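You operate a simulated robot arm through the tools that you are given. There is no shell and no other tool.

You run a simulated robot arm. Do the job below in one go: nothing can be reset, and whatever is moved stays where it is left.

Task
Pack the purple book in the carton and tape it shut.
Fine: the ribbed pad lies against the book; both flaps fold in flat under the tape.
Where things are to end (x, y in the base frame): purple book within 40 mm of [350, 610]; beige tape strip within 40 mm of [330, 630].

The check looks at the end state, three seconds after you hand in, the way a careful person would. Anything else that was tipped, shoved, dropped, spilled or broken makes it a failure. Flat cloth is picked up by pressing the open fingertips on it (5 to 10 N) and closing them slowly along it; thin cloth reads only 2 to 8 mm in the jaws.

Robot
A 7-joint arm with a two-finger parallel gripper, fixed in place. Base frame: the origin is at the foot of the arm, x ahead of it, y to its left, z up; the work surface is at about z = 850. Units: mm, degrees, N and s.
Its first joint turns from -132.0 to 132.0 degrees. Payload 3.91 kg.
The TCP is the grasp point between the finger pads, 30 mm short of the fingertips. In the tool frame z runs along the fingers and y along their closing line. The gripper opens to 110 mm. The fingers are 20 mm wide and 10 mm thick; the gripper's body (48 by 112 mm) begins 55 mm behind the TCP.
Orientation is told as [roll, pitch, yaw] about the base's x, y, z axes, in that order, counted from this pose: with the fingers straight down and closing along the base's y, the tool's x points along the base's -x, its y along +y and its z along -z.

Tools
- The arm moves only by the tool servo_tool. Its argument "steps" is a list of rows, each a list of 7 numbers: the closure, from 0 (fully open) to 1 (shut), then the shift along the tool's x, y, z in units of 40 mm (1.0 is 40 mm), then the turn, a rotation vector about the tool's x, y, z in units of 6 degrees (1.0 is 6 degrees). In form: [[grip, dx, dy, dz, ax, ay, az], ...]. A call has 1 to 20 rows; each row shifts and turns the commanded pose from where the row before left it, along the tool's axes as they then stand. A call with a number of a shift or a turn outside -1 to 1 is refused whole. Rows are played at 5 a second. More than 50 mm and 8.6 degrees between two rows, or a gripper value outside its range, and nothing of the call is played. A pose out of reach is approached as far as the arm can. The call stops where the force on the tool passes 40 N (or 10 N more than at its start, if that is more) or the arm is blocked; 0.2 s more then pass. Each finger travels about 108 mm/s and halts on what it meets, pressing with about 25 N; the grip force reading is that of the motor and also rises with nothing between the fingers. The clock runs only during rows and for 0.2 s after the last one: add rows that do not move to give the fingers time. It gives the time, the measured TCP pose, the force on the tool (base axes), the opening and the grip force at its end, in the units of the frame above (readings bear some noise), with the torque about the TCP (base axes, N m) and any sound that the robot's microphone picked up.
- Cameras (640 x 400 px; columns grow to the right, rows downward): "scene" is fixed at [48.6, 651.1, 1675.9]; the picture's right is [-0.25, -0.97, 0.00], its down [-0.87, 0.22, -0.45] and it looks along [0.44, -0.11, -0.89] (base axes); focal length 262 px, centre (320, 200). "wrist" rides on the gripper at [72, 17, -103] in the tool frame; the picture's right is [-0.23, 0.97, 0.00], its down [-0.76, -0.18, -0.62] and it looks along [-0.61, -0.14, 0.78] (tool axes); focal length 222 px, centre (320, 200).
- capture(camera): a new picture of that camera. No time passes.
- point_at(camera, pixels): for up to 12 pixels [column, row] of the newest picture of that camera ("zoom" is the newest enlarged one), the place [x, y, z] in the base frame of the surface seen there, good to about 3 mm. No time passes.
- enlarge(camera, box): a new picture of the part [left, top, right, bottom] of that camera's present view, enlarged. No time passes.
- job_done(): hands the job in; it is judged then, once.

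Unless the task says otherwise, let go and move clear before handing in.

The tools are called after "Call:" by a JSON object that holds its "op" and its "data". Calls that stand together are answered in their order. servo_tool: Moves the arm, as the interface text tells. Its arguments: {"type":"object","properties":{"steps":{"type":"array","items":{"type":"array","items":{"type":"number"}}}},"required":["steps"]} The other tools are called the same way: capture (camera) takes a picture; point_at (camera, pixels) gives the place of the surface under pixels of a picture; enlarge (camera, box) takes an enlarged picture of a part of a camera's view; job_done () hands the job in.

At the start:

```text
time_s: 0.0
ee_pos: [513.9, 449.4, 1236.7]
orientation: [0.1, 0.0, 0.0]
wrist_force: [-0.4, 0.2, -0.5]
torque: [0.04, 0.0, 0.0]
finger_gap: 109.9
finger_force: 0.1
```

scene: 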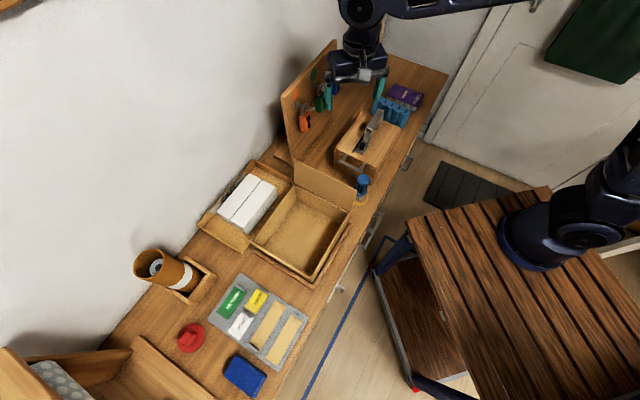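
wrist: 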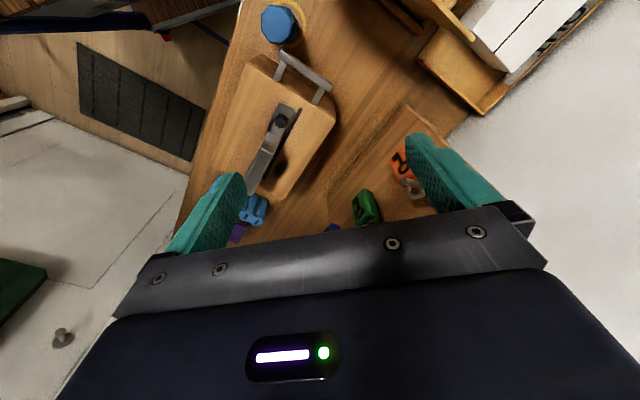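

The scene picture shows the open carton around (305,230), the purple book near (406,95), a blue ribbed pad near (392,110), and tape strips near (267,323) and (285,340). I'll enlarge these regions before moving anything.

Call:
{"op": "enlarge", "data": {"camera": "scene", "box": [340, 60, 460, 135]}}

Call:
{"op": "enlarge", "data": {"camera": "scene", "box": [190, 140, 400, 290]}}

Call:
{"op": "enlarge", "data": {"camera": "scene", "box": [170, 260, 330, 400]}}

```text
5.33 times, centred on (400, 98) of scene
```

zoom: 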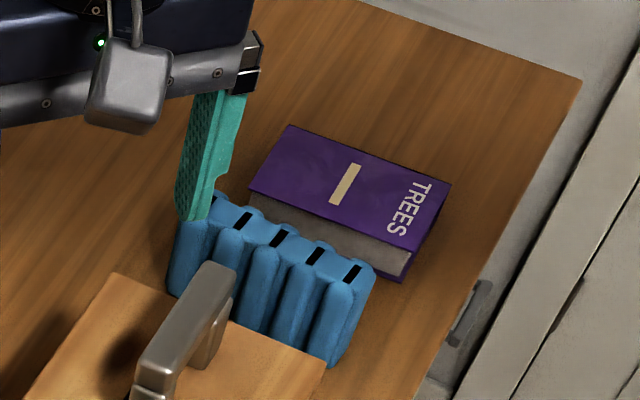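

```text
2.67 times, centred on (295, 215) of scene
```

zoom: 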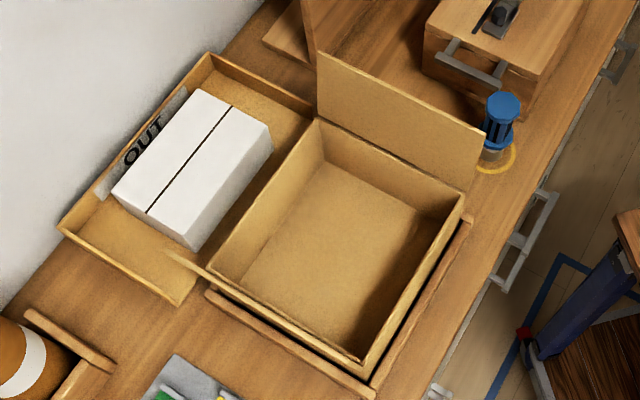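

```text
2.86 times, centred on (250, 330) of scene
```

zoom: 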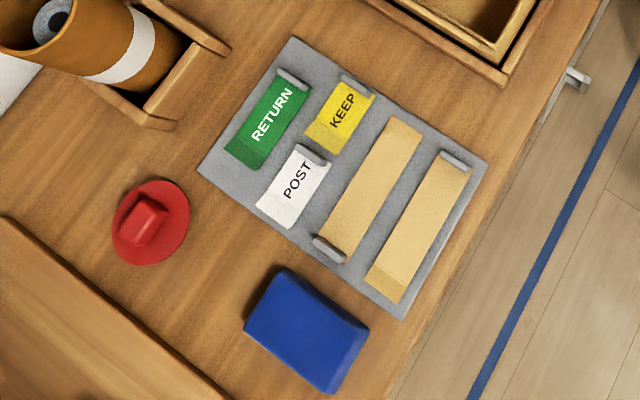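

The book (TREES) lies flat next to the blue ribbed item, the carton has one flap standing at its far end and something edge-on at its near-left, and the tape strips have grey tabs. I'll measure these places now.

Call:
{"op": "point_at", "data": {"camera": "scene", "pixels": [[394, 84], [424, 95], [415, 110], [387, 96], [376, 101], [408, 110], [402, 125], [372, 113], [380, 120], [410, 70], [385, 60], [430, 110]]}}

Call:
{"op": "point_at", "data": {"camera": "scene", "pixels": [[294, 160], [294, 180], [354, 190], [350, 210], [298, 190], [341, 219], [310, 272], [263, 240], [300, 230], [250, 240], [314, 282], [257, 247]]}}

Call:
{"op": "point_at", "data": {"camera": "scene", "pixels": [[307, 304], [312, 305], [330, 316], [325, 320], [260, 345], [280, 308], [252, 347], [268, 361], [302, 320], [283, 316], [243, 279], [270, 370]]}}

```text
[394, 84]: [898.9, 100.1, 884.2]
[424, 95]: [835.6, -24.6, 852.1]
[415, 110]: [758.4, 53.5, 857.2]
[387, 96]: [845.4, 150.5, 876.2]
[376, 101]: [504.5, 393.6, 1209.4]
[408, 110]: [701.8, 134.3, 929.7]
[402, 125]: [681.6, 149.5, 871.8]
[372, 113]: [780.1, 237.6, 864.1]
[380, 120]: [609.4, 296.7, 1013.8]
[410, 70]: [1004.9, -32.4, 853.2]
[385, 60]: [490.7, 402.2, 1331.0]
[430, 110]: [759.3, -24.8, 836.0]
```

```text
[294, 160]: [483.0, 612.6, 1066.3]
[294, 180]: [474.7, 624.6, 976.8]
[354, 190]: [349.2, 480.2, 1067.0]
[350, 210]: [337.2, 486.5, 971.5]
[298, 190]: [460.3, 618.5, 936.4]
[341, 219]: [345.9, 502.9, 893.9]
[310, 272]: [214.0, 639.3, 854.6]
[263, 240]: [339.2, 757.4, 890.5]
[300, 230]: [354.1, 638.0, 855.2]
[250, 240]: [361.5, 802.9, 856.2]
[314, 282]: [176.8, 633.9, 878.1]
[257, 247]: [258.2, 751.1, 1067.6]
```

```text
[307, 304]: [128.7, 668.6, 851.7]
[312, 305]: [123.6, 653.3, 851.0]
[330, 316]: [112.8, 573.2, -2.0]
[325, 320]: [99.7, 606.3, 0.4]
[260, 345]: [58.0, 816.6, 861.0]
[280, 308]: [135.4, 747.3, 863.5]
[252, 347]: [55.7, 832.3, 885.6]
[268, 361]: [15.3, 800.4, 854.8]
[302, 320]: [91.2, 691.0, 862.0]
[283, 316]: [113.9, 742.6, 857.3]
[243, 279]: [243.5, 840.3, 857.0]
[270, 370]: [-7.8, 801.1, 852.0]
```

The carton sits turned about 45° with its rim near z≈970 and flap tops near z≈1067, and the book top is near z≈884 at about (850,70). I'll move the arm high over the book to look down at it with the wrist camera.

Call:
{"op": "servo_tool", "data": {"steps": [[0, -0.6, -0.7, 0, 0, 0, 0], [0, -0.6, -0.7, 0, 0, 0, 0], [0, -0.6, -0.7, 0, 0, 0, 0], [0, -0.6, -0.7, 0, 0, 0, 0], [0, -0.6, -0.7, 0, 0, 0, 0], [0, -0.6, -0.7, 0, 0, 0, 0], [0, -0.6, -0.7, 0, 0, 0, 0], [0, -0.6, -0.7, 0, 0, 0, 0], [0, -0.6, -0.7, 0, 0, 0, 0], [0, -0.6, -0.7, 0, 0, 0, 0], [0, 0, 0, 0, 0, 0, 0]]}}

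Call:
{"op": "capture", "data": {"camera": "wrist"}}

Call:
{"op": "capture", "data": {"camera": "scene"}}

```text
time_s: 2.4
ee_pos: [755.1, 170.1, 1236.1]
orientation: [0.1, 0.0, 0.0]
wrist_force: [0.9, 0.5, 0.5]
torque: [0.0, 0.0, 0.01]
finger_gap: 110.1
finger_force: 0.1
```

```text
taken
```

wrist: 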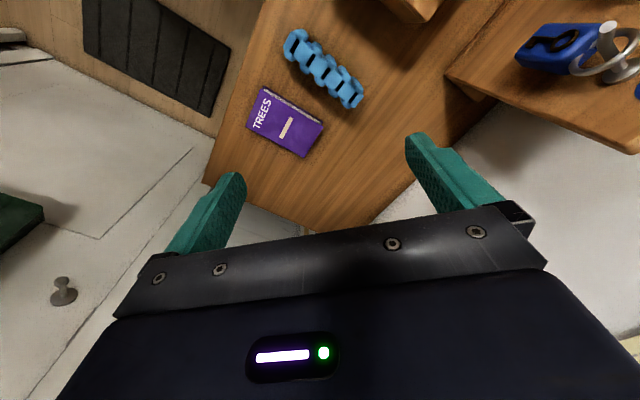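

```text
taken
```

scene: 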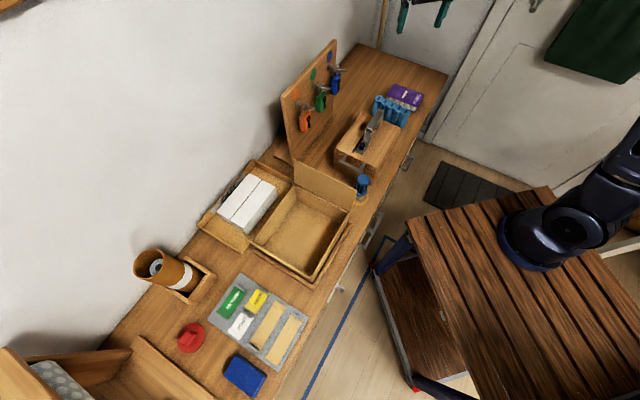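

The wrist view shows the book at about (285,122) with the ribbed pad at (323,70) and a visible gap between them. I'll enlarge and measure both.

Call:
{"op": "enlarge", "data": {"camera": "wrist", "box": [220, 20, 380, 170]}}

Call:
{"op": "enlarge", "data": {"camera": "scene", "box": [350, 70, 440, 140]}}

```text
2.67 times, centred on (300, 95) of wrist
```

zoom: 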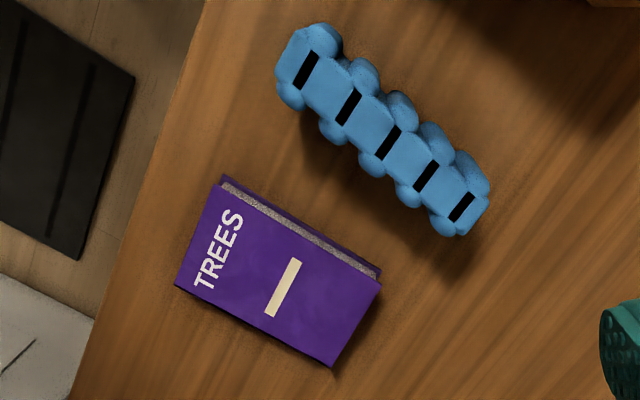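

```text
5.71 times, centred on (395, 105) of scene
```

zoom: 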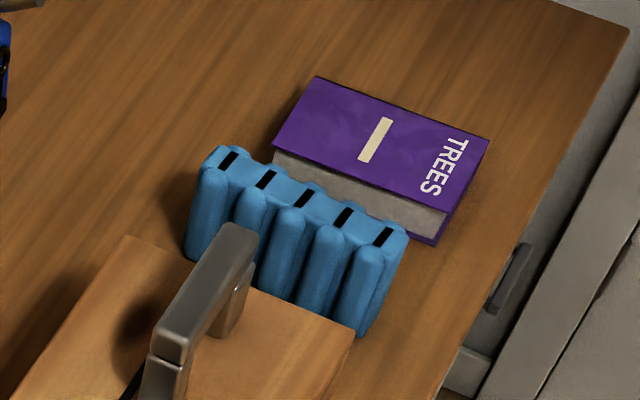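

The wrist zoom shows the book's cover corners cleanly, but the newest zoom is the scene one. I'll re-take the wrist zoom so I can read points from it.

Call:
{"op": "point_at", "data": {"camera": "zoom", "pixels": [[319, 82], [484, 141], [440, 205], [278, 145], [375, 140], [395, 210], [230, 155], [395, 235], [310, 195], [205, 230], [360, 290], [290, 230]]}}

Call:
{"op": "enlarge", "data": {"camera": "wrist", "box": [220, 20, 380, 170]}}

Call:
{"op": "point_at", "data": {"camera": "zoom", "pixels": [[217, 190], [180, 282], [375, 285], [332, 360], [277, 275], [300, 70], [465, 210], [385, 140], [290, 160], [390, 240], [320, 37], [300, 92]]}}

```text
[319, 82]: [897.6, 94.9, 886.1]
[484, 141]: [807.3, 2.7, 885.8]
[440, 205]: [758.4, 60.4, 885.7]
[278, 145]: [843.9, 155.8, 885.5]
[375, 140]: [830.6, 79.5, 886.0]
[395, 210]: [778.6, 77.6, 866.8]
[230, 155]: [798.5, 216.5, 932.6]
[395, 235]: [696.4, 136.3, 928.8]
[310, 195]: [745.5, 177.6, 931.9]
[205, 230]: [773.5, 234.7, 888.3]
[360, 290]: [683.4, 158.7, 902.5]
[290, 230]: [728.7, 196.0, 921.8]
```

```text
2.67 times, centred on (300, 95) of wrist
```

zoom: 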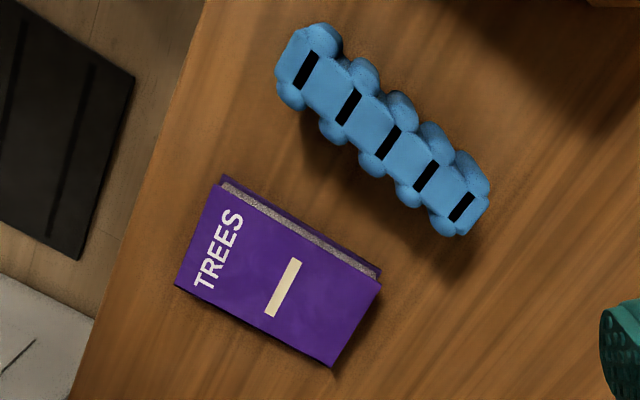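

```text
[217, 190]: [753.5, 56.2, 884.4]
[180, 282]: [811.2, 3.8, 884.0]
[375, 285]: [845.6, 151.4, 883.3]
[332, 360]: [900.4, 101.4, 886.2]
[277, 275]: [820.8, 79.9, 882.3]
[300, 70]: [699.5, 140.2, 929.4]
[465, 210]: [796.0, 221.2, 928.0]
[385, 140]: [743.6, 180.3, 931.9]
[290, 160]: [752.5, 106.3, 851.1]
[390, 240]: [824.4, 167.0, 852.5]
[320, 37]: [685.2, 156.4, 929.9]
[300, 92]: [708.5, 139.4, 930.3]
```

The book's cover corners read (899,98), (809,3), (755,57), (845,154) at z≈885, so it's about 133×78×35 mm, lying at 45°. The pad stands at (744,180) with its top at z≈931. Next I'll measure the carton accurately with a zoomed scene view.

Call:
{"op": "enlarge", "data": {"camera": "scene", "box": [240, 150, 370, 290]}}

Call:
{"op": "point_at", "data": {"camera": "scene", "pixels": [[296, 170], [345, 197], [310, 205], [330, 215], [275, 240], [300, 255], [285, 215], [320, 225], [308, 265], [258, 236], [267, 225], [330, 245]]}}

```text
2.86 times, centred on (305, 220) of scene
```

zoom: 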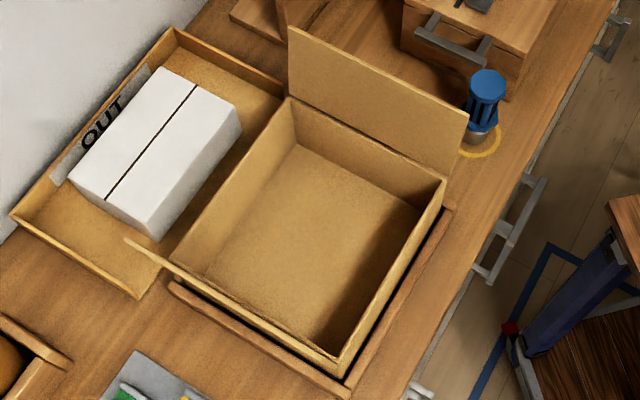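

```text
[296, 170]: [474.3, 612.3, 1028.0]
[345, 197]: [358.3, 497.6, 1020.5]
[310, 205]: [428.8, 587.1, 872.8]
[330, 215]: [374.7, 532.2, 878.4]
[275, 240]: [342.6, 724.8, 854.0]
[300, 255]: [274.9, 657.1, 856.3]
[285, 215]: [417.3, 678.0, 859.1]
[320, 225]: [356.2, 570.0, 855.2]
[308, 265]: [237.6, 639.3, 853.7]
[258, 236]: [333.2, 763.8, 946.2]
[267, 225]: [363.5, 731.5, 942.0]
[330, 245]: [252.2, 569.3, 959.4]
```

The zoom shows the rim corners near (290,97), (447,178), (340,360) and (170,262). I'll read rim, flap and floor points from it.

Call:
{"op": "point_at", "data": {"camera": "zoom", "pixels": [[289, 30], [467, 115], [290, 98], [292, 90], [440, 178], [450, 182], [344, 350], [395, 275], [298, 145], [420, 208], [230, 180], [185, 258]]}}

Call:
{"op": "point_at", "data": {"camera": "zoom", "pixels": [[127, 240], [135, 245], [160, 262], [230, 310], [300, 350], [340, 372], [335, 358], [230, 298], [180, 285], [300, 375], [410, 275], [205, 205]]}}

```text
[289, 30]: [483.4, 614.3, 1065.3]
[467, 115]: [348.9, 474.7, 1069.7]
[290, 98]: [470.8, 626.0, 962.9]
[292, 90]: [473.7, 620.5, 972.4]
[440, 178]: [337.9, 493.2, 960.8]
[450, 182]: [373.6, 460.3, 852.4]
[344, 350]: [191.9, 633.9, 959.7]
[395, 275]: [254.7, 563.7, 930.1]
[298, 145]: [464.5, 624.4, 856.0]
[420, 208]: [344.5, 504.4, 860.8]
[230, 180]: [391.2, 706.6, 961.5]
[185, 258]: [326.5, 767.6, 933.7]
```

```text
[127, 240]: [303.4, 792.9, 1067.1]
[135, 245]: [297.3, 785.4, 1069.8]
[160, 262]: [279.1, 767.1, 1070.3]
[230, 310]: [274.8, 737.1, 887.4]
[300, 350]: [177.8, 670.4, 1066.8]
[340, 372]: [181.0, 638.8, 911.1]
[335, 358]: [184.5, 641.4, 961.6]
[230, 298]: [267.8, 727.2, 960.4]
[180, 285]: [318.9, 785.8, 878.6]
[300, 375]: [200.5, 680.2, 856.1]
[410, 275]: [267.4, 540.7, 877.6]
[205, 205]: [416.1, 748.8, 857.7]
```

The carton rim is at z≈961, spanning about 216 mm between its flaps and 192 mm the other way. Both flaps are about 107 mm long and lean slightly outward. I'll turn the gripper 45°, descend to a hover over the book and check its alignment.

Call:
{"op": "servo_tool", "data": {"steps": [[0, 0, 0, 0.6, 0, 0, -1], [0, 0, 0, 0.6, 0, 0, -1], [0, 0, 0, 0.6, 0, 0, -1], [0, 0, 0, 0.6, 0, 0, -1], [0, 0, 0, 0.6, 0, 0, -1], [0, 0, 0, 0.6, 0, 0, -1], [0, 0, 0, 0.6, 0, 0, -1], [0, 0, 0, 0.6, 0, 0, -0.5], [0, 0.1, -0.7, 0, 0, 0, 0], [0, 0.1, -0.7, 0, 0, 0, 0], [0, 0.1, -0.8, 0, 0, 0, 0], [0, 0.05, -0.7, 0, 0, 0, 0], [0, 0, 0, 0, 0, 0, 0], [0, 0, 0, 0, 0, 0, 0]]}}

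Call:
{"op": "capture", "data": {"camera": "wrist"}}

Call:
{"op": "enlarge", "data": {"camera": "scene", "box": [340, 20, 460, 140]}}

```text
time_s: 5.4
ee_pos: [827.4, 81.3, 1043.4]
orientation: [0.1, 0.0, 45.0]
wrist_force: [-0.3, -0.9, 0.2]
torque: [0.01, 0.0, 0.0]
finger_gap: 109.9
finger_force: 0.1
```

```text
taken
```

wrist: 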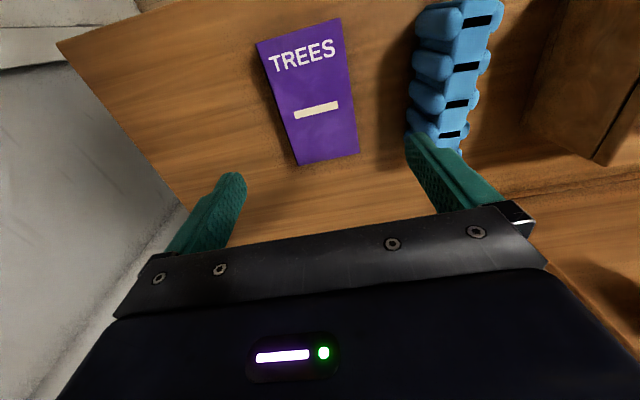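

```text
3.33 times, centred on (400, 80) of scene
```

zoom: 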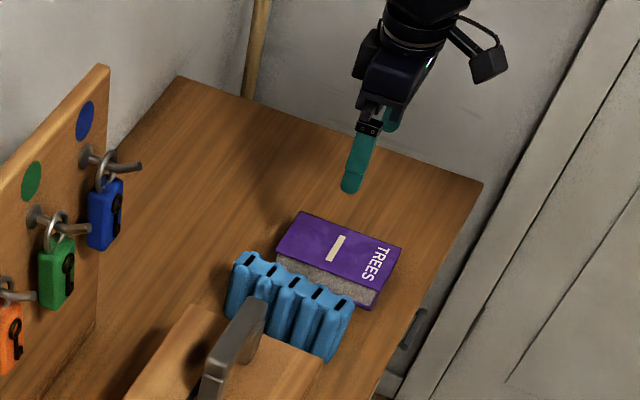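

I'm hovering at (827,81,1043) with yaw 45°, and the book is at (310,90) in the wrist view between the fingers. I'll measure its corners again for exact centring.

Call:
{"op": "point_at", "data": {"camera": "wrist", "pixels": [[258, 45], [338, 20], [298, 163], [358, 153], [310, 90], [280, 107], [348, 88], [440, 8], [470, 25], [420, 115], [455, 110], [390, 60]]}}

Call:
{"op": "enlarge", "data": {"camera": "wrist", "box": [230, 0, 390, 180]}}

```text
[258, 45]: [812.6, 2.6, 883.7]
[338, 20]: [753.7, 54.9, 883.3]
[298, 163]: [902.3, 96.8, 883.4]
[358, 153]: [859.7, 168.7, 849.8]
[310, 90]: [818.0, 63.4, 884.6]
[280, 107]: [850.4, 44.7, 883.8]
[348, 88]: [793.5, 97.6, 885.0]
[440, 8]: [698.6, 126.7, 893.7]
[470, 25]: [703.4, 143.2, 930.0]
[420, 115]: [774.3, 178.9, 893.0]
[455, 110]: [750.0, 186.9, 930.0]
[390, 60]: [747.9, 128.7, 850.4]
```

```text
2.22 times, centred on (310, 90) of wrist
```

zoom: 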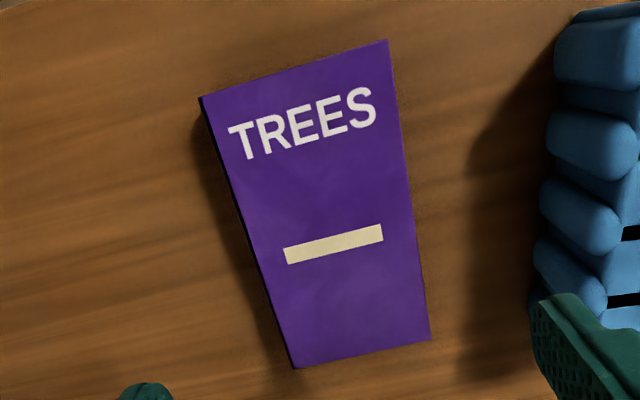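

The book's centre is (828,77) and its long axis is at 46.5°. I'll trim the position and yaw, then descend to TCP z≈885 with the fingertips just above the bench.

Call:
{"op": "servo_tool", "data": {"steps": [[0, 0.065, -0.087, 0.7, 0, 0, -0.25], [0, 0, 0, 0.9, 0, 0, 0], [0, 0, 0, 0.9, 0, 0, 0], [0, 0, 0, 0.7, 0, 0, 0], [0, 0, 0, 0.4, 0, 0, 0], [0, 0, 0, 0.2, 0, 0, 0], [0, 0, 0, 0.15, 0, 0, 0], [0, 0, 0, 0, 0, 0, 0]]}}

Call:
{"op": "capture", "data": {"camera": "wrist"}}

Call:
{"op": "enlarge", "data": {"camera": "scene", "box": [340, 20, 460, 140]}}

```text
time_s: 7.2
ee_pos: [828.9, 75.3, 886.8]
orientation: [0.0, 0.0, 46.5]
wrist_force: [0.0, 0.9, -0.2]
torque: [0.01, 0.01, 0.02]
finger_gap: 109.7
finger_force: 0.1
```

```text
taken
```

wrist: 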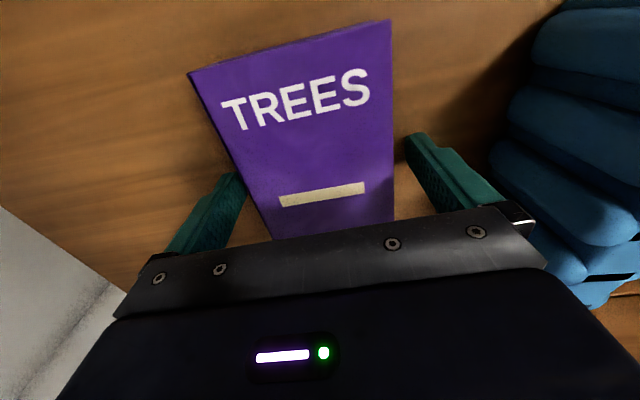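

```text
3.33 times, centred on (400, 80) of scene
```

zoom: 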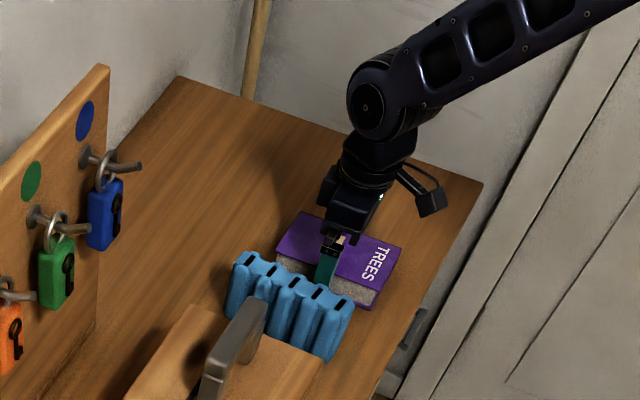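

Both fingers straddle the book with room to spare. I'll close on it and check the gap.

Call:
{"op": "servo_tool", "data": {"steps": [[0.2, 0, 0, 0, 0, 0, 0], [0.3, 0, 0, 0, 0, 0, 0], [0.5, 0, 0, 0, 0, 0, 0], [0.8, 0, 0, 0, 0, 0, 0], [0.8, 0, 0, 0, 0, 0, 0]]}}

Call:
{"op": "capture", "data": {"camera": "wrist"}}

```text
time_s: 8.4
ee_pos: [827.9, 77.0, 885.3]
orientation: [-0.1, 0.0, 46.5]
wrist_force: [0.8, -0.6, 0.6]
torque: [0.03, 0.07, 0.01]
finger_gap: 85.3
finger_force: 25.1
```

```text
taken
```

wrist: 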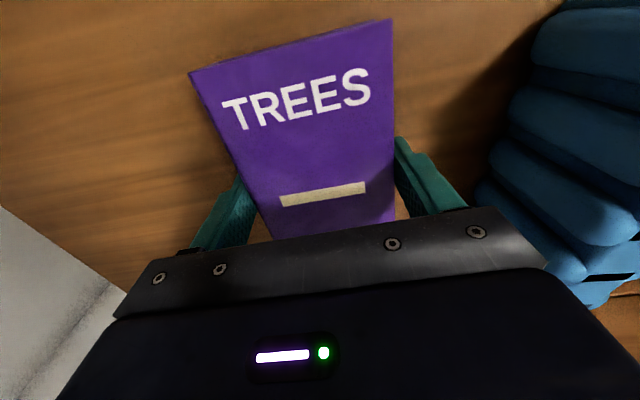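

The fingers stopped at 85.3 mm with 25 N, so the book is held. I'll lift slowly and check that it comes up level.

Call:
{"op": "servo_tool", "data": {"steps": [[0.8, 0, 0, -0.2, 0, 0, 0], [0.8, 0, 0, -0.4, 0, 0, 0], [0.8, 0, 0, -0.6, 0, 0, 0], [0.8, 0, 0, -0.8, 0, 0, 0], [0.8, 0, 0, 0, 0, 0, 0]]}}

Call:
{"op": "capture", "data": {"camera": "wrist"}}

Call:
{"op": "enlarge", "data": {"camera": "scene", "box": [340, 20, 460, 140]}}

```text
time_s: 9.6
ee_pos: [829.6, 75.6, 964.2]
orientation: [0.0, 0.0, 46.5]
wrist_force: [0.3, -0.3, -2.9]
torque: [-0.01, 0.03, 0.0]
finger_gap: 85.0
finger_force: 24.3
```

```text
taken
```

wrist: 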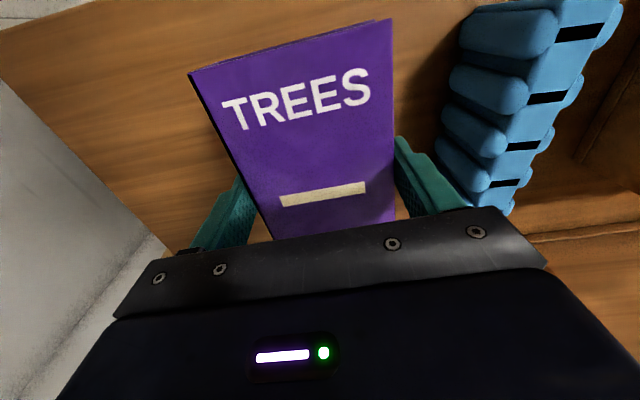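

```text
3.33 times, centred on (400, 80) of scene
```

zoom: 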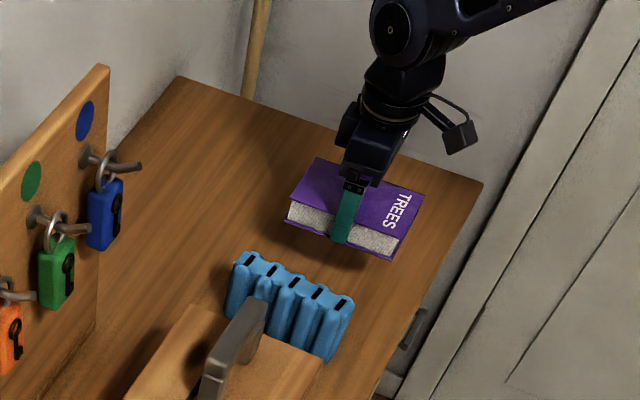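

The book is held level (about 3 N load). Before crossing to the carton I'll check how tall the padlock board and toolbox are along the way.

Call:
{"op": "capture", "data": {"camera": "scene"}}

Call:
{"op": "point_at", "data": {"camera": "scene", "pixels": [[336, 45], [285, 98], [340, 75], [310, 120], [378, 118], [365, 150], [362, 180], [250, 195], [225, 210], [270, 185]]}}

```text
taken
```

scene: 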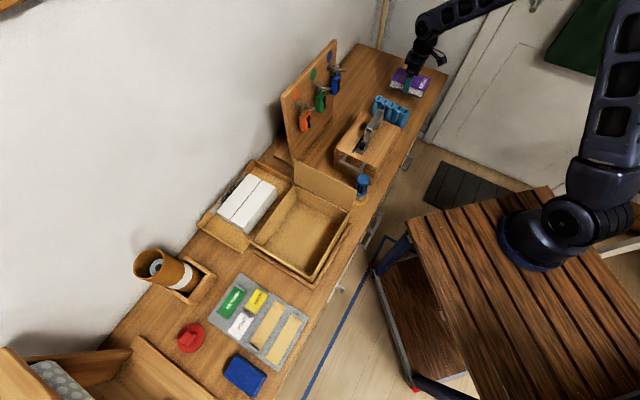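

```text
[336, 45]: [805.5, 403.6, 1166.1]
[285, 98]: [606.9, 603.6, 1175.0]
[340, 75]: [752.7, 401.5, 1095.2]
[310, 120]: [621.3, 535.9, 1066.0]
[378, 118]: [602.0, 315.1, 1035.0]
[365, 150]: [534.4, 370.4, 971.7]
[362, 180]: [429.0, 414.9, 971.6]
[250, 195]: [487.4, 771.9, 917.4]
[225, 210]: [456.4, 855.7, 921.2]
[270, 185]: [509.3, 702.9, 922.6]
```

The board tops out near z≈1170 but stays about 135 mm to the side of my path, and the toolbox handle is at z≈1035. I'll raise the book to z≈1165 and carry it over the carton.

Call:
{"op": "servo_tool", "data": {"steps": [[0.8, 0, 0, -0.6, 0, 0, 0], [0.8, 0, 0, -0.9, 0, 0, 0], [0.8, 0, 0, -0.9, 0, 0, 0], [0.8, 0, 0, -0.9, 0, 0, 0], [0.8, 0, 0, -0.9, 0, 0, 0], [0.8, 0, 0, -0.6, 0, 0, 0], [0.8, 0, 0, -0.3, 0, 0, 0], [0.8, 0, 0, 0, 0, 0, 0]]}}

Call:
{"op": "servo_tool", "data": {"steps": [[0.8, -0.05, 0.3, 0, 0, 0, 0], [0.8, -0.07, 0.6, 0, 0, 0, 0], [0.8, -0.08, 0.95, 0, 0, 0, 0], [0.8, -0.08, 1, 0, 0, 0, 0], [0.8, -0.08, 1, 0, 0, 0, 0], [0.8, -0.08, 1, 0, 0, 0, 0], [0.8, -0.08, 1, 0, 0, 0, 0], [0.8, -0.08, 1, 0, 0, 0, 0], [0.8, -0.08, 1, 0, 0, 0, 0], [0.8, -0.08, 1, 0, 0, 0, 0], [0.8, -0.08, 1, 0, 0, 0, 0], [0.8, -0.08, 1, 0, 0, 0, 0], [0.8, -0.08, 1, 0, 0, 0, 0], [0.8, -0.08, 1, 0, 0, 0, 0], [0.8, -0.08, 1, 0, 0, 0, 0], [0.8, -0.08, 1, 0, 0, 0, 0], [0.8, -0.08, 1, 0, 0, 0, 0], [0.8, -0.08, 1, 0, 0, 0, 0], [0.8, -0.04, 0.8, 0, 0, 0, 0.1], [0.8, 0, 0.3, 0, 0, 0, 0]]}}

Call:
{"op": "capture", "data": {"camera": "scene"}}

Call:
{"op": "capture", "data": {"camera": "wrist"}}

```text
time_s: 11.4
ee_pos: [828.6, 71.9, 1167.9]
orientation: [0.0, 0.1, 46.5]
wrist_force: [-0.3, 0.5, -3.0]
torque: [-0.03, -0.01, 0.0]
finger_gap: 84.9
finger_force: 24.4
```

```text
time_s: 15.6
ee_pos: [346.6, 610.6, 1169.8]
orientation: [-0.1, -0.1, 45.8]
wrist_force: [0.6, -0.4, -2.7]
torque: [-0.02, -0.03, -0.01]
finger_gap: 85.1
finger_force: 25.7
```

```text
taken
```

scene: 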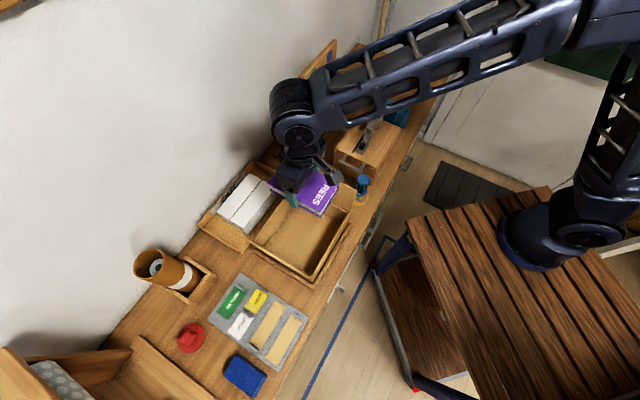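

```text
taken
```

wrist: 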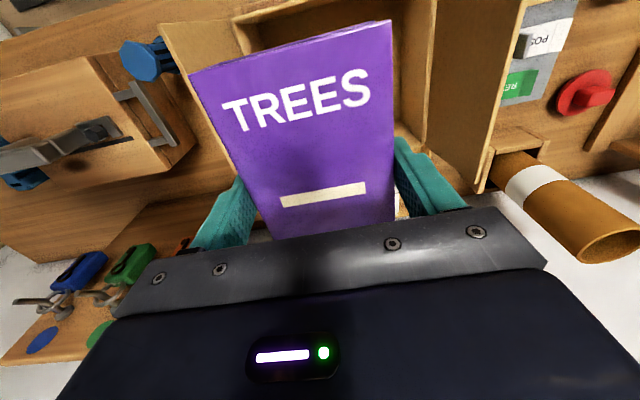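

The book hangs over the carton at (347,611), inside both standing flaps (n≈187, s≈677 in the carton's own axes). I'll lower it to just above the rim and look.

Call:
{"op": "servo_tool", "data": {"steps": [[0.8, 0, 0, 0.4, 0, 0, 0], [0.8, 0, 0, 0.8, 0, 0, 0], [0.8, 0, 0, 0.9, 0, 0, 0], [0.8, 0, 0, 0.9, 0, 0, 0], [0.8, 0, 0, 0.8, 0, 0, 0], [0.8, 0, 0, 0.35, 0, 0, 0], [0.8, 0, 0, 0, 0, 0, 0]]}}

Call:
{"op": "capture", "data": {"camera": "scene"}}

Call:
{"op": "capture", "data": {"camera": "wrist"}}

```text
time_s: 17.2
ee_pos: [346.1, 608.5, 1004.7]
orientation: [0.0, 0.0, 45.9]
wrist_force: [0.7, 0.0, -3.2]
torque: [0.0, -0.03, 0.01]
finger_gap: 84.9
finger_force: 25.4
```

```text
taken
```

scene: 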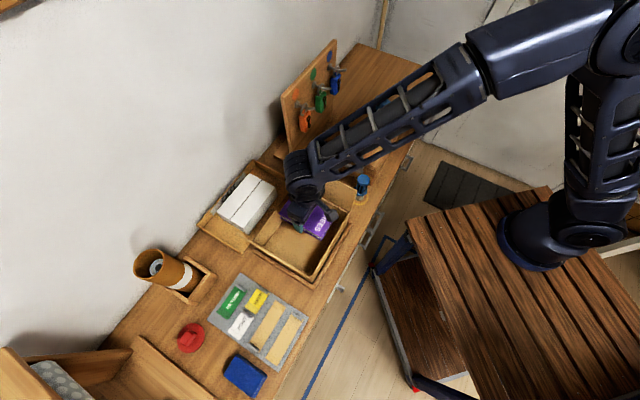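

```text
taken
```

wrist: 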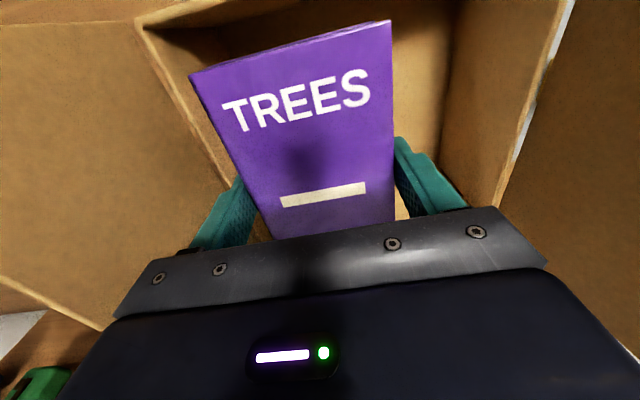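

The book hovers just above the rim, and the forearm passes over the far flap. I'll check the forearm's height there before going lower.

Call:
{"op": "point_at", "data": {"camera": "scene", "pixels": [[305, 185], [325, 165], [345, 160], [365, 140], [390, 135], [420, 115], [460, 95], [345, 185], [330, 178], [355, 190]]}}

Call:
{"op": "enlarge", "data": {"camera": "scene", "box": [240, 120, 400, 290]}}

```text
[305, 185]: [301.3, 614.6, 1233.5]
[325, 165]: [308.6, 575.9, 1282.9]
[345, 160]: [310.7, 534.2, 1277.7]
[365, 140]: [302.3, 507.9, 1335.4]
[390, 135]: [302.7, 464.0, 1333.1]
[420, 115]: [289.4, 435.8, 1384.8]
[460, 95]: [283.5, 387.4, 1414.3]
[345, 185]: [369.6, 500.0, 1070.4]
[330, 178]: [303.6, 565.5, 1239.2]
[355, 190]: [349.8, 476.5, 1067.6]
```

```text
2.35 times, centred on (320, 205) of scene
```

zoom: 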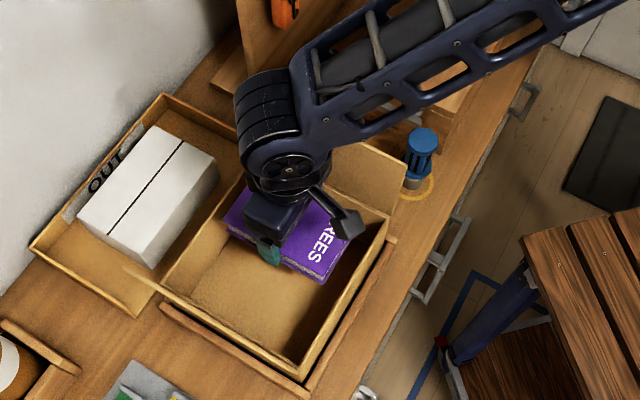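

The forearm clears the flaps by over 100 mm. I'll lower the book into the carton to just above its floor, then in small steps until it touches.

Call:
{"op": "servo_tool", "data": {"steps": [[0.8, 0, 0, 0.4, 0, 0, 0], [0.8, 0, 0, 0.6, 0, 0, 0], [0.8, 0, 0, 0.6, 0, 0, 0], [0.8, 0, 0, 0.6, 0, 0, 0], [0.8, 0, 0, 0.3, 0, 0, 0], [0.8, 0, 0, 0.2, 0, 0, 0], [0.8, 0, 0, 0, 0, 0, 0]]}}

Call:
{"op": "capture", "data": {"camera": "wrist"}}

Call:
{"op": "enlarge", "data": {"camera": "scene", "box": [240, 120, 400, 290]}}

```text
time_s: 18.8
ee_pos: [347.9, 610.3, 895.9]
orientation: [-0.1, 0.0, 45.9]
wrist_force: [-0.1, -0.2, -2.7]
torque: [-0.03, 0.02, 0.0]
finger_gap: 85.0
finger_force: 25.0
```

```text
taken
```

wrist: 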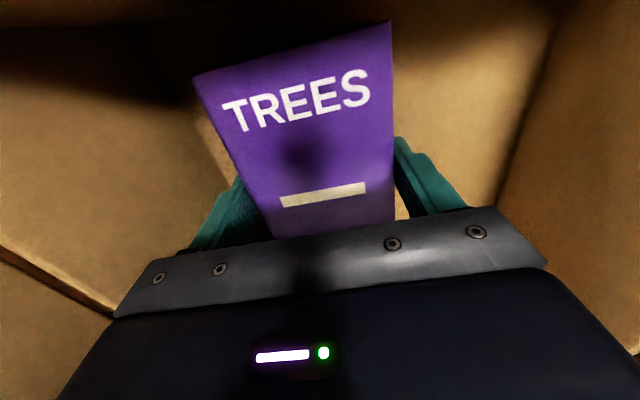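

```text
2.35 times, centred on (320, 205) of scene
```

zoom: 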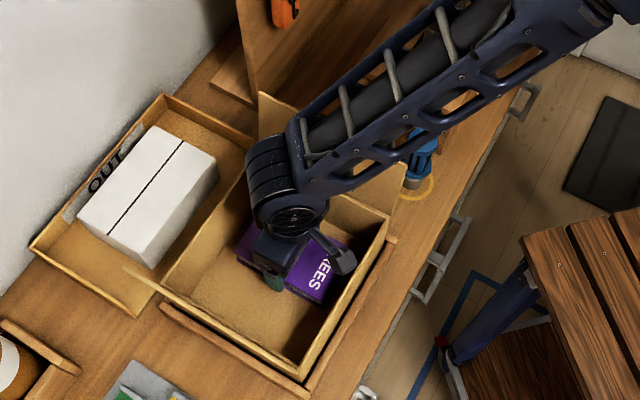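

The book is about 5 mm above the carton floor and well inside the walls. I'll ease down in 1–2 mm steps until the load comes off.

Call:
{"op": "servo_tool", "data": {"steps": [[0.8, 0, 0, 0.04, 0, 0, 0], [0.8, 0, 0, 0.04, 0, 0, 0], [0.8, 0, 0, 0.03, 0, 0, 0], [0.8, 0, 0, 0, 0, 0, 0]]}}

```text
time_s: 19.8
ee_pos: [347.2, 611.3, 891.1]
orientation: [0.0, 0.1, 45.9]
wrist_force: [-0.7, -1.4, 2.4]
torque: [-0.13, 0.16, 0.11]
finger_gap: 85.0
finger_force: 24.9
```

The vertical force flipped from -3 to +2.4 N, so the book rests on the floor. I'll open the fingers gently and lift straight up.

Call:
{"op": "servo_tool", "data": {"steps": [[0.2, 0, 0, 0, 0, 0, 0], [0.1, 0, 0, 0, 0, 0, 0], [0.1, 0, 0, 0, 0, 0, 0], [0.1, 0, 0, -0.2, 0, 0, 0], [0.1, 0, 0, -0.5, 0, 0, 0], [0.1, 0, 0, -0.9, 0, 0, 0], [0.1, 0, 0, -0.9, 0, 0, 0], [0.1, 0, 0, -0.9, 0, 0, 0], [0.1, 0, 0, -0.9, 0, 0, 0], [0.1, 0, 0, -0.9, 0, 0, 0], [0.1, 0, 0, -0.9, 0, 0, 0], [0.1, 0, 0, -0.9, 0, 0, 0], [0.1, 0, 0, 0, 0, 0, 0]]}}

Call:
{"op": "capture", "data": {"camera": "wrist"}}

Call:
{"op": "enlarge", "data": {"camera": "scene", "box": [240, 120, 400, 290]}}

```text
time_s: 22.6
ee_pos: [343.6, 610.1, 1170.3]
orientation: [0.0, 0.0, 45.9]
wrist_force: [0.2, -0.8, 0.2]
torque: [0.05, 0.01, -0.01]
finger_gap: 99.2
finger_force: 0.1
```

```text
taken
```

wrist: 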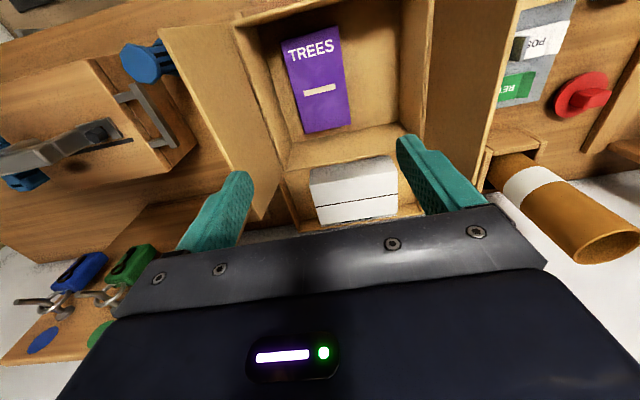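

```text
2.35 times, centred on (320, 205) of scene
```

zoom: 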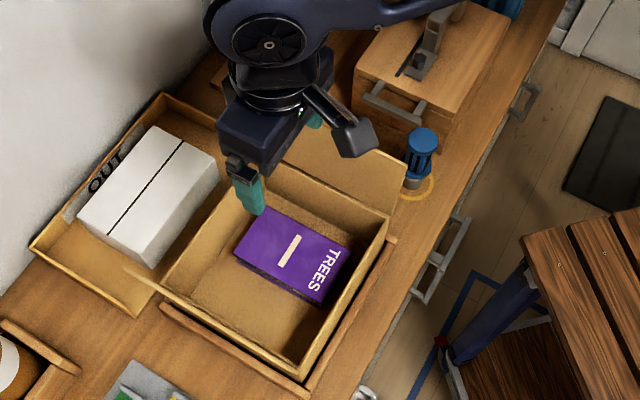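

The book lies in the carton at (315,80) in the wrist view, squared to the walls. I'll read its exact position, then go for the pad.

Call:
{"op": "point_at", "data": {"camera": "wrist", "pixels": [[283, 42], [337, 26], [306, 132], [350, 124], [317, 80], [360, 40], [380, 80], [400, 40], [380, 125], [265, 60], [290, 110], [410, 80]]}}

Call:
{"op": "servo_tool", "data": {"steps": [[0, 0, -0.5, 0, 0, 0, 0], [0, 0.05, -1, 0, 0, 0, 0], [0, 0.05, -1, 0, 0, 0, 0], [0, 0.05, -1, 0, 0, 0, 0], [0, 0.05, -1, 0, 0, 0, 0], [0, 0.05, -1, 0, 0, 0, 0], [0, 0.05, -1, 0, 0, 0, 0], [0, 0.05, -1, 0, 0, 0, 0], [0, 0.05, -1, 0, 0, 0, 0], [0, 0.05, -1, 0, 0, 0, 0], [0, 0.05, -1, 0, 0, 0, 0], [0, 0.05, -1, 0, 0, 0, 0], [0, 0.05, -1, 0, 0, 0, 0], [0, 0.05, -1, 0, 0, 0, 0], [0, 0, -1, 0, 0, 0, 0], [0, 0, -0.5, 0, 0, 0, 0], [0, 0, 0, 0, 0, 0, 0]]}}

Call:
{"op": "capture", "data": {"camera": "wrist"}}

```text
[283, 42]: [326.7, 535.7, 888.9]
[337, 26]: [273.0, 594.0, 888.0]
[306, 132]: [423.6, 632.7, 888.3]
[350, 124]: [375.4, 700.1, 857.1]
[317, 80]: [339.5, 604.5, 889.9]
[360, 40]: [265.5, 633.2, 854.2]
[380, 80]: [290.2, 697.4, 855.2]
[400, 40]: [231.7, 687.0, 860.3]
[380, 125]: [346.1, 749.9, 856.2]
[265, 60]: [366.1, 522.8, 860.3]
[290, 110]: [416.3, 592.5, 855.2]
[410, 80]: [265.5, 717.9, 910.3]
```

```text
time_s: 26.2
ee_pos: [759.9, 171.8, 1171.0]
orientation: [0.0, 0.0, 45.9]
wrist_force: [0.7, 1.0, 0.0]
torque: [-0.01, 0.01, 0.0]
finger_gap: 110.1
finger_force: 0.0
```

```text
taken
```

wrist: 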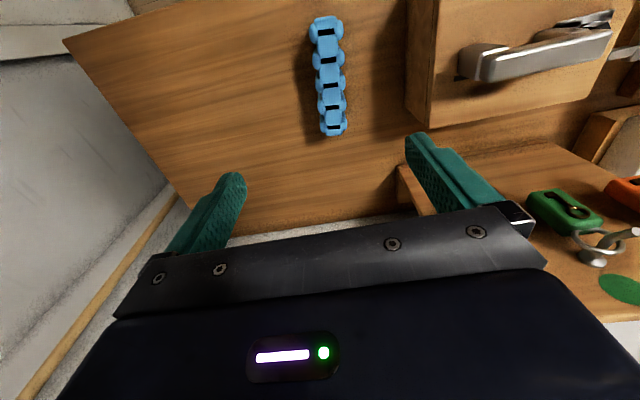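

The book's centre reads (348,613), within 4 mm of its target, with its open side edge at n≈227. The pad is at (328,75) in the wrist view, and I'll zoom in to measure it.

Call:
{"op": "enlarge", "data": {"camera": "wrist", "box": [270, 0, 400, 150]}}

Call:
{"op": "point_at", "data": {"camera": "zoom", "pixels": [[330, 42], [330, 360], [268, 60], [375, 55], [280, 150], [390, 205], [350, 320], [385, 310], [325, 330], [355, 190], [440, 200], [230, 200]]}}

```text
2.67 times, centred on (335, 75) of wrist
```

zoom: 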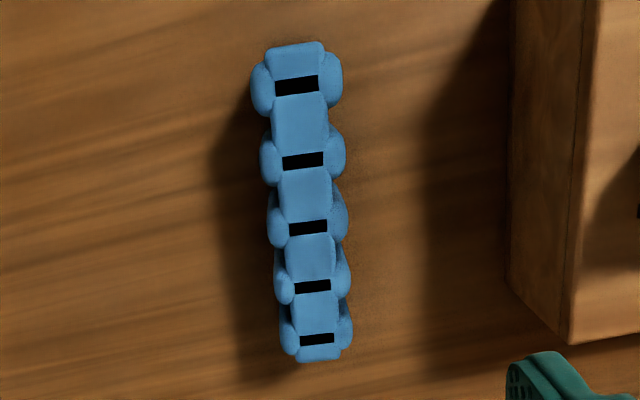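

```text
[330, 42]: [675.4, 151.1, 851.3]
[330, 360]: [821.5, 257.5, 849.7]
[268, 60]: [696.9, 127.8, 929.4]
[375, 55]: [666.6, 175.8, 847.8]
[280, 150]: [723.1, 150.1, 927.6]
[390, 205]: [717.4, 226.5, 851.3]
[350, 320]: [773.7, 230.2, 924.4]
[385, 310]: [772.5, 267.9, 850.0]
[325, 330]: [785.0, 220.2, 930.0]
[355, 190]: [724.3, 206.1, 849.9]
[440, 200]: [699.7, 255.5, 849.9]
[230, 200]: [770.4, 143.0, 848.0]
```

The zoom shows five top slots down the pad from (296,86) to (317,340). I'll read those and the side ribs to get its centreline, thickness and yaw.

Call:
{"op": "point_at", "data": {"camera": "zoom", "pixels": [[296, 100], [302, 173], [308, 240], [313, 298], [318, 350], [262, 85], [334, 78], [270, 160], [337, 155], [284, 280], [343, 270], [296, 48]]}}

```text
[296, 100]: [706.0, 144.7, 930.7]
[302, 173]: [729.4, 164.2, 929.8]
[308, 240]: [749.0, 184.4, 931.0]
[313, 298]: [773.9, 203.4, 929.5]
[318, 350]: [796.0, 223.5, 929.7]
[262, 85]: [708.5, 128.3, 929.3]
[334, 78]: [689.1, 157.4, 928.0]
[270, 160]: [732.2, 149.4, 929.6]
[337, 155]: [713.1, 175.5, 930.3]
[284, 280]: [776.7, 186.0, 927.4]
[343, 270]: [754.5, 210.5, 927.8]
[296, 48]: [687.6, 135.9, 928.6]
```

The pad runs at about 40.5°, is centred at (744,181), and is about 35 mm thick, 147 mm long and 80 mm tall. I'll turn to match, centre on it and descend partway.

Call:
{"op": "servo_tool", "data": {"steps": [[0, 0, 0, 0.3, 0, 0, 0.9], [0, 0.153, 0.433, 0.8, 0, 0, 0], [0, 0, 0, 0.9, 0, 0, 0], [0, 0, 0, 0.9, 0, 0, 0], [0, 0, 0, 0.8, 0, 0, 0], [0, 0, 0, 0.6, 0, 0, 0], [0, 0, 0, 0, 0, 0, 0], [0, 0, 0, 0, 0, 0, 0]]}}

Call:
{"op": "capture", "data": {"camera": "wrist"}}

Call:
{"op": "enlarge", "data": {"camera": "scene", "box": [330, 40, 450, 150]}}

```text
time_s: 28.0
ee_pos: [742.7, 181.8, 994.9]
orientation: [0.1, 0.0, 40.4]
wrist_force: [0.4, -0.4, 0.0]
torque: [-0.02, -0.01, -0.04]
finger_gap: 109.9
finger_force: 0.0
```

```text
taken
```

wrist: 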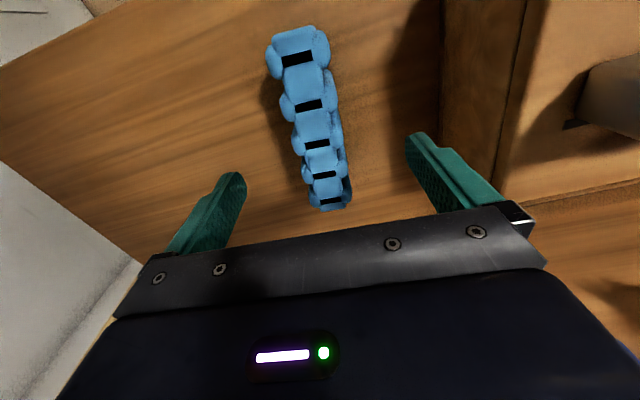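

```text
3.64 times, centred on (390, 95) of scene
```

zoom: 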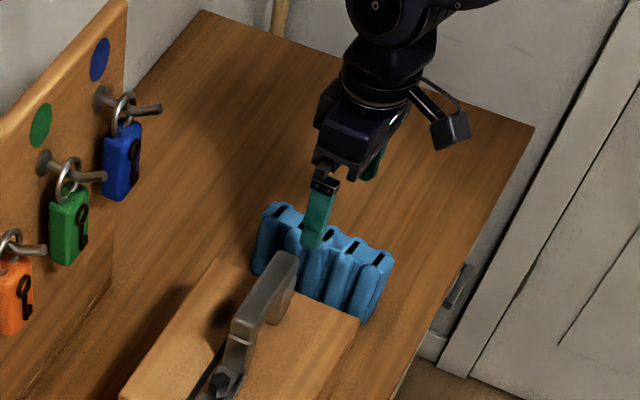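

The gripper is centred over the pad at yaw 40.4°. I'll check how far the toolbox face is from where the +y finger will go.

Call:
{"op": "point_at", "data": {"camera": "wrist", "pixels": [[442, 20], [440, 120], [470, 100], [500, 20], [510, 130], [530, 60], [420, 100], [380, 150], [297, 62], [317, 147], [325, 177], [585, 105]]}}

```text
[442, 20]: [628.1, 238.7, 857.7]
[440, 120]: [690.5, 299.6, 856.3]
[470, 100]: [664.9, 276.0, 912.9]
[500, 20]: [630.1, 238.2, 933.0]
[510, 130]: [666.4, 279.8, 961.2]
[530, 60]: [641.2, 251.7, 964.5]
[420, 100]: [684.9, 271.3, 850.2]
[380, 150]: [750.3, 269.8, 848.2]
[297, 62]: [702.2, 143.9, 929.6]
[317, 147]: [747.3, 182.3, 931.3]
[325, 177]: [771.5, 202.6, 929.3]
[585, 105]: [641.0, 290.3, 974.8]
```

The toolbox face is about 120 mm away, so there is room. I'll trim the centring by 3 mm and descend so the fingertips reach only the upper half of the pad (z≈892), which later keeps them above the book.

Call:
{"op": "servo_tool", "data": {"steps": [[0, -0.05, -0.06, 0.5, 0, 0, 0], [0, 0, 0, 0.6, 0, 0, 0], [0, 0, 0, 0.5, 0, 0, 0], [0, 0, 0, 0.2, 0, 0, 0], [0, 0, 0, 0, 0, 0, 0]]}}

Call:
{"op": "capture", "data": {"camera": "wrist"}}

Call:
{"op": "enlarge", "data": {"camera": "scene", "box": [330, 40, 450, 150]}}

```text
time_s: 29.2
ee_pos: [746.1, 183.3, 925.7]
orientation: [0.0, 0.0, 40.6]
wrist_force: [0.1, 0.1, 0.5]
torque: [0.03, 0.0, -0.01]
finger_gap: 110.2
finger_force: 0.0
```

```text
taken
```

wrist: 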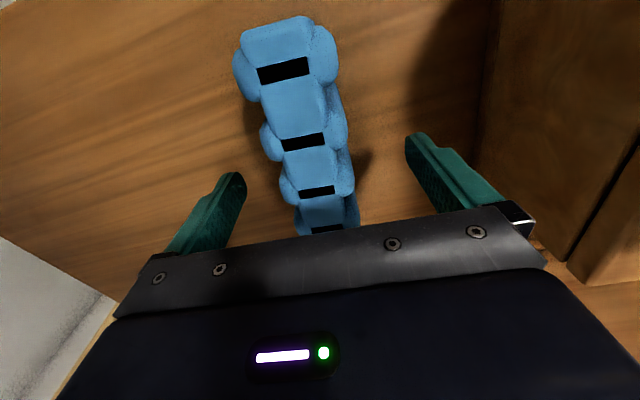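

```text
3.64 times, centred on (390, 95) of scene
```

zoom: 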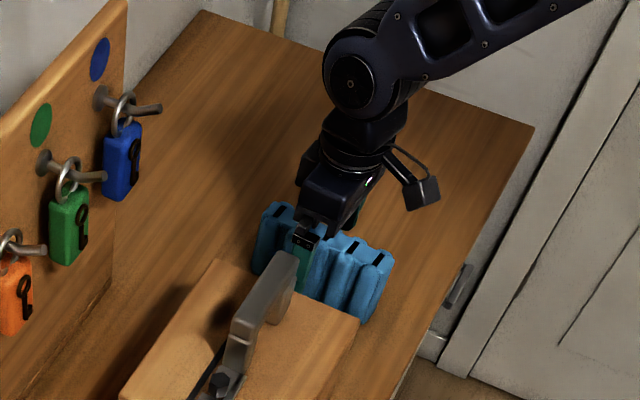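

The fingertips are at z≈896, one on each side of the pad. I'll close gradually until they meet it.

Call:
{"op": "servo_tool", "data": {"steps": [[0.25, 0, 0, 0, 0, 0, 0], [0.45, 0, 0, 0, 0, 0, 0], [0.55, 0, 0, 0, 0, 0, 0], [0.6, 0, 0, 0, 0, 0, 0], [0.65, 0, 0, 0, 0, 0, 0], [0.7, 0, 0, 0, 0, 0, 0], [0.8, 0, 0, 0, 0, 0, 0], [0.8, 0, 0, 0, 0, 0, 0]]}}

Call:
{"op": "capture", "data": {"camera": "wrist"}}

```text
time_s: 31.0
ee_pos: [745.8, 181.9, 925.3]
orientation: [-0.1, 0.0, 40.6]
wrist_force: [1.2, 0.2, 0.3]
torque: [0.07, 0.0, -0.04]
finger_gap: 43.0
finger_force: 25.3
```

```text
taken
```

wrist: 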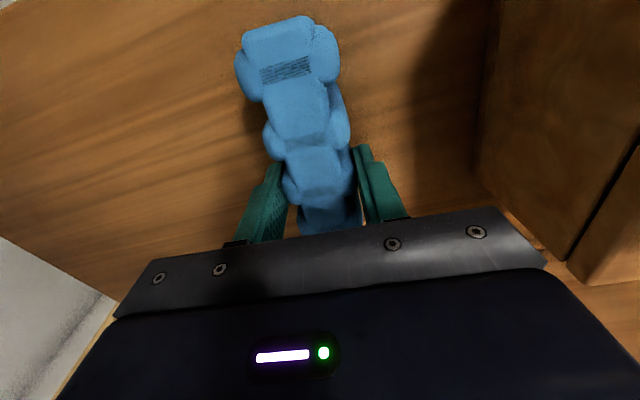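

The fingers closed on the pad at 43 mm with 25 N. I'll lift it straight up and check it stays upright.

Call:
{"op": "servo_tool", "data": {"steps": [[0.8, 0, 0, -0.2, 0, 0, 0], [0.8, 0, 0, -0.5, 0, 0, 0], [0.8, 0, 0, -0.9, 0, 0, 0], [0.8, 0, 0, -0.9, 0, 0, 0], [0.8, 0, 0, -0.9, 0, 0, 0], [0.8, 0, 0, -0.9, 0, 0, 0], [0.8, 0, 0, -0.9, 0, 0, 0], [0.8, 0, 0, -0.8, 0, 0, 0], [0.8, 0, 0, -0.5, 0, 0, 0], [0.8, 0, 0, 0, 0, 0, 0]]}}

Call:
{"op": "capture", "data": {"camera": "wrist"}}

Call:
{"op": "capture", "data": {"camera": "scene"}}

```text
time_s: 33.2
ee_pos: [744.3, 181.8, 1187.1]
orientation: [0.0, 0.0, 40.6]
wrist_force: [-0.2, 0.9, -0.3]
torque: [-0.01, -0.03, -0.01]
finger_gap: 43.2
finger_force: 24.7
```

```text
taken
```

wrist: 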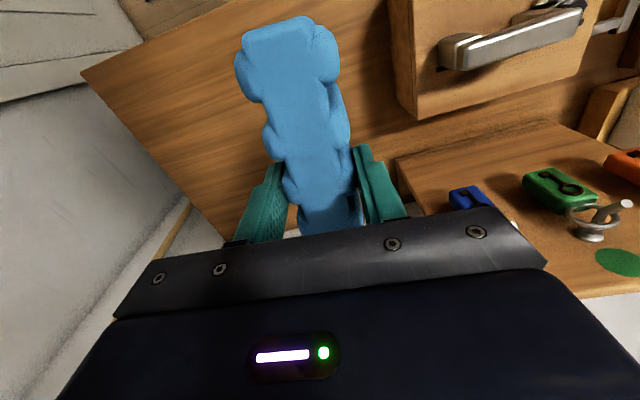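

```text
taken
```

scene: 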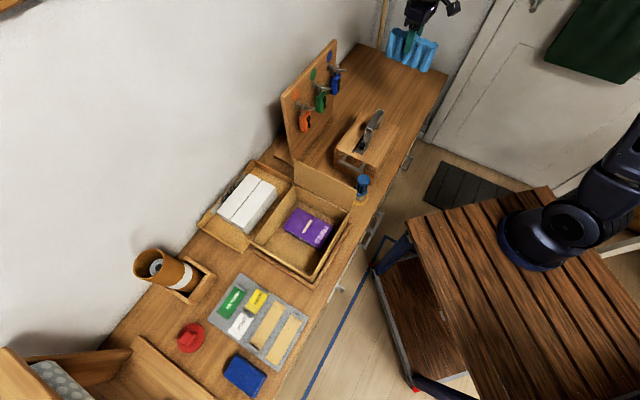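

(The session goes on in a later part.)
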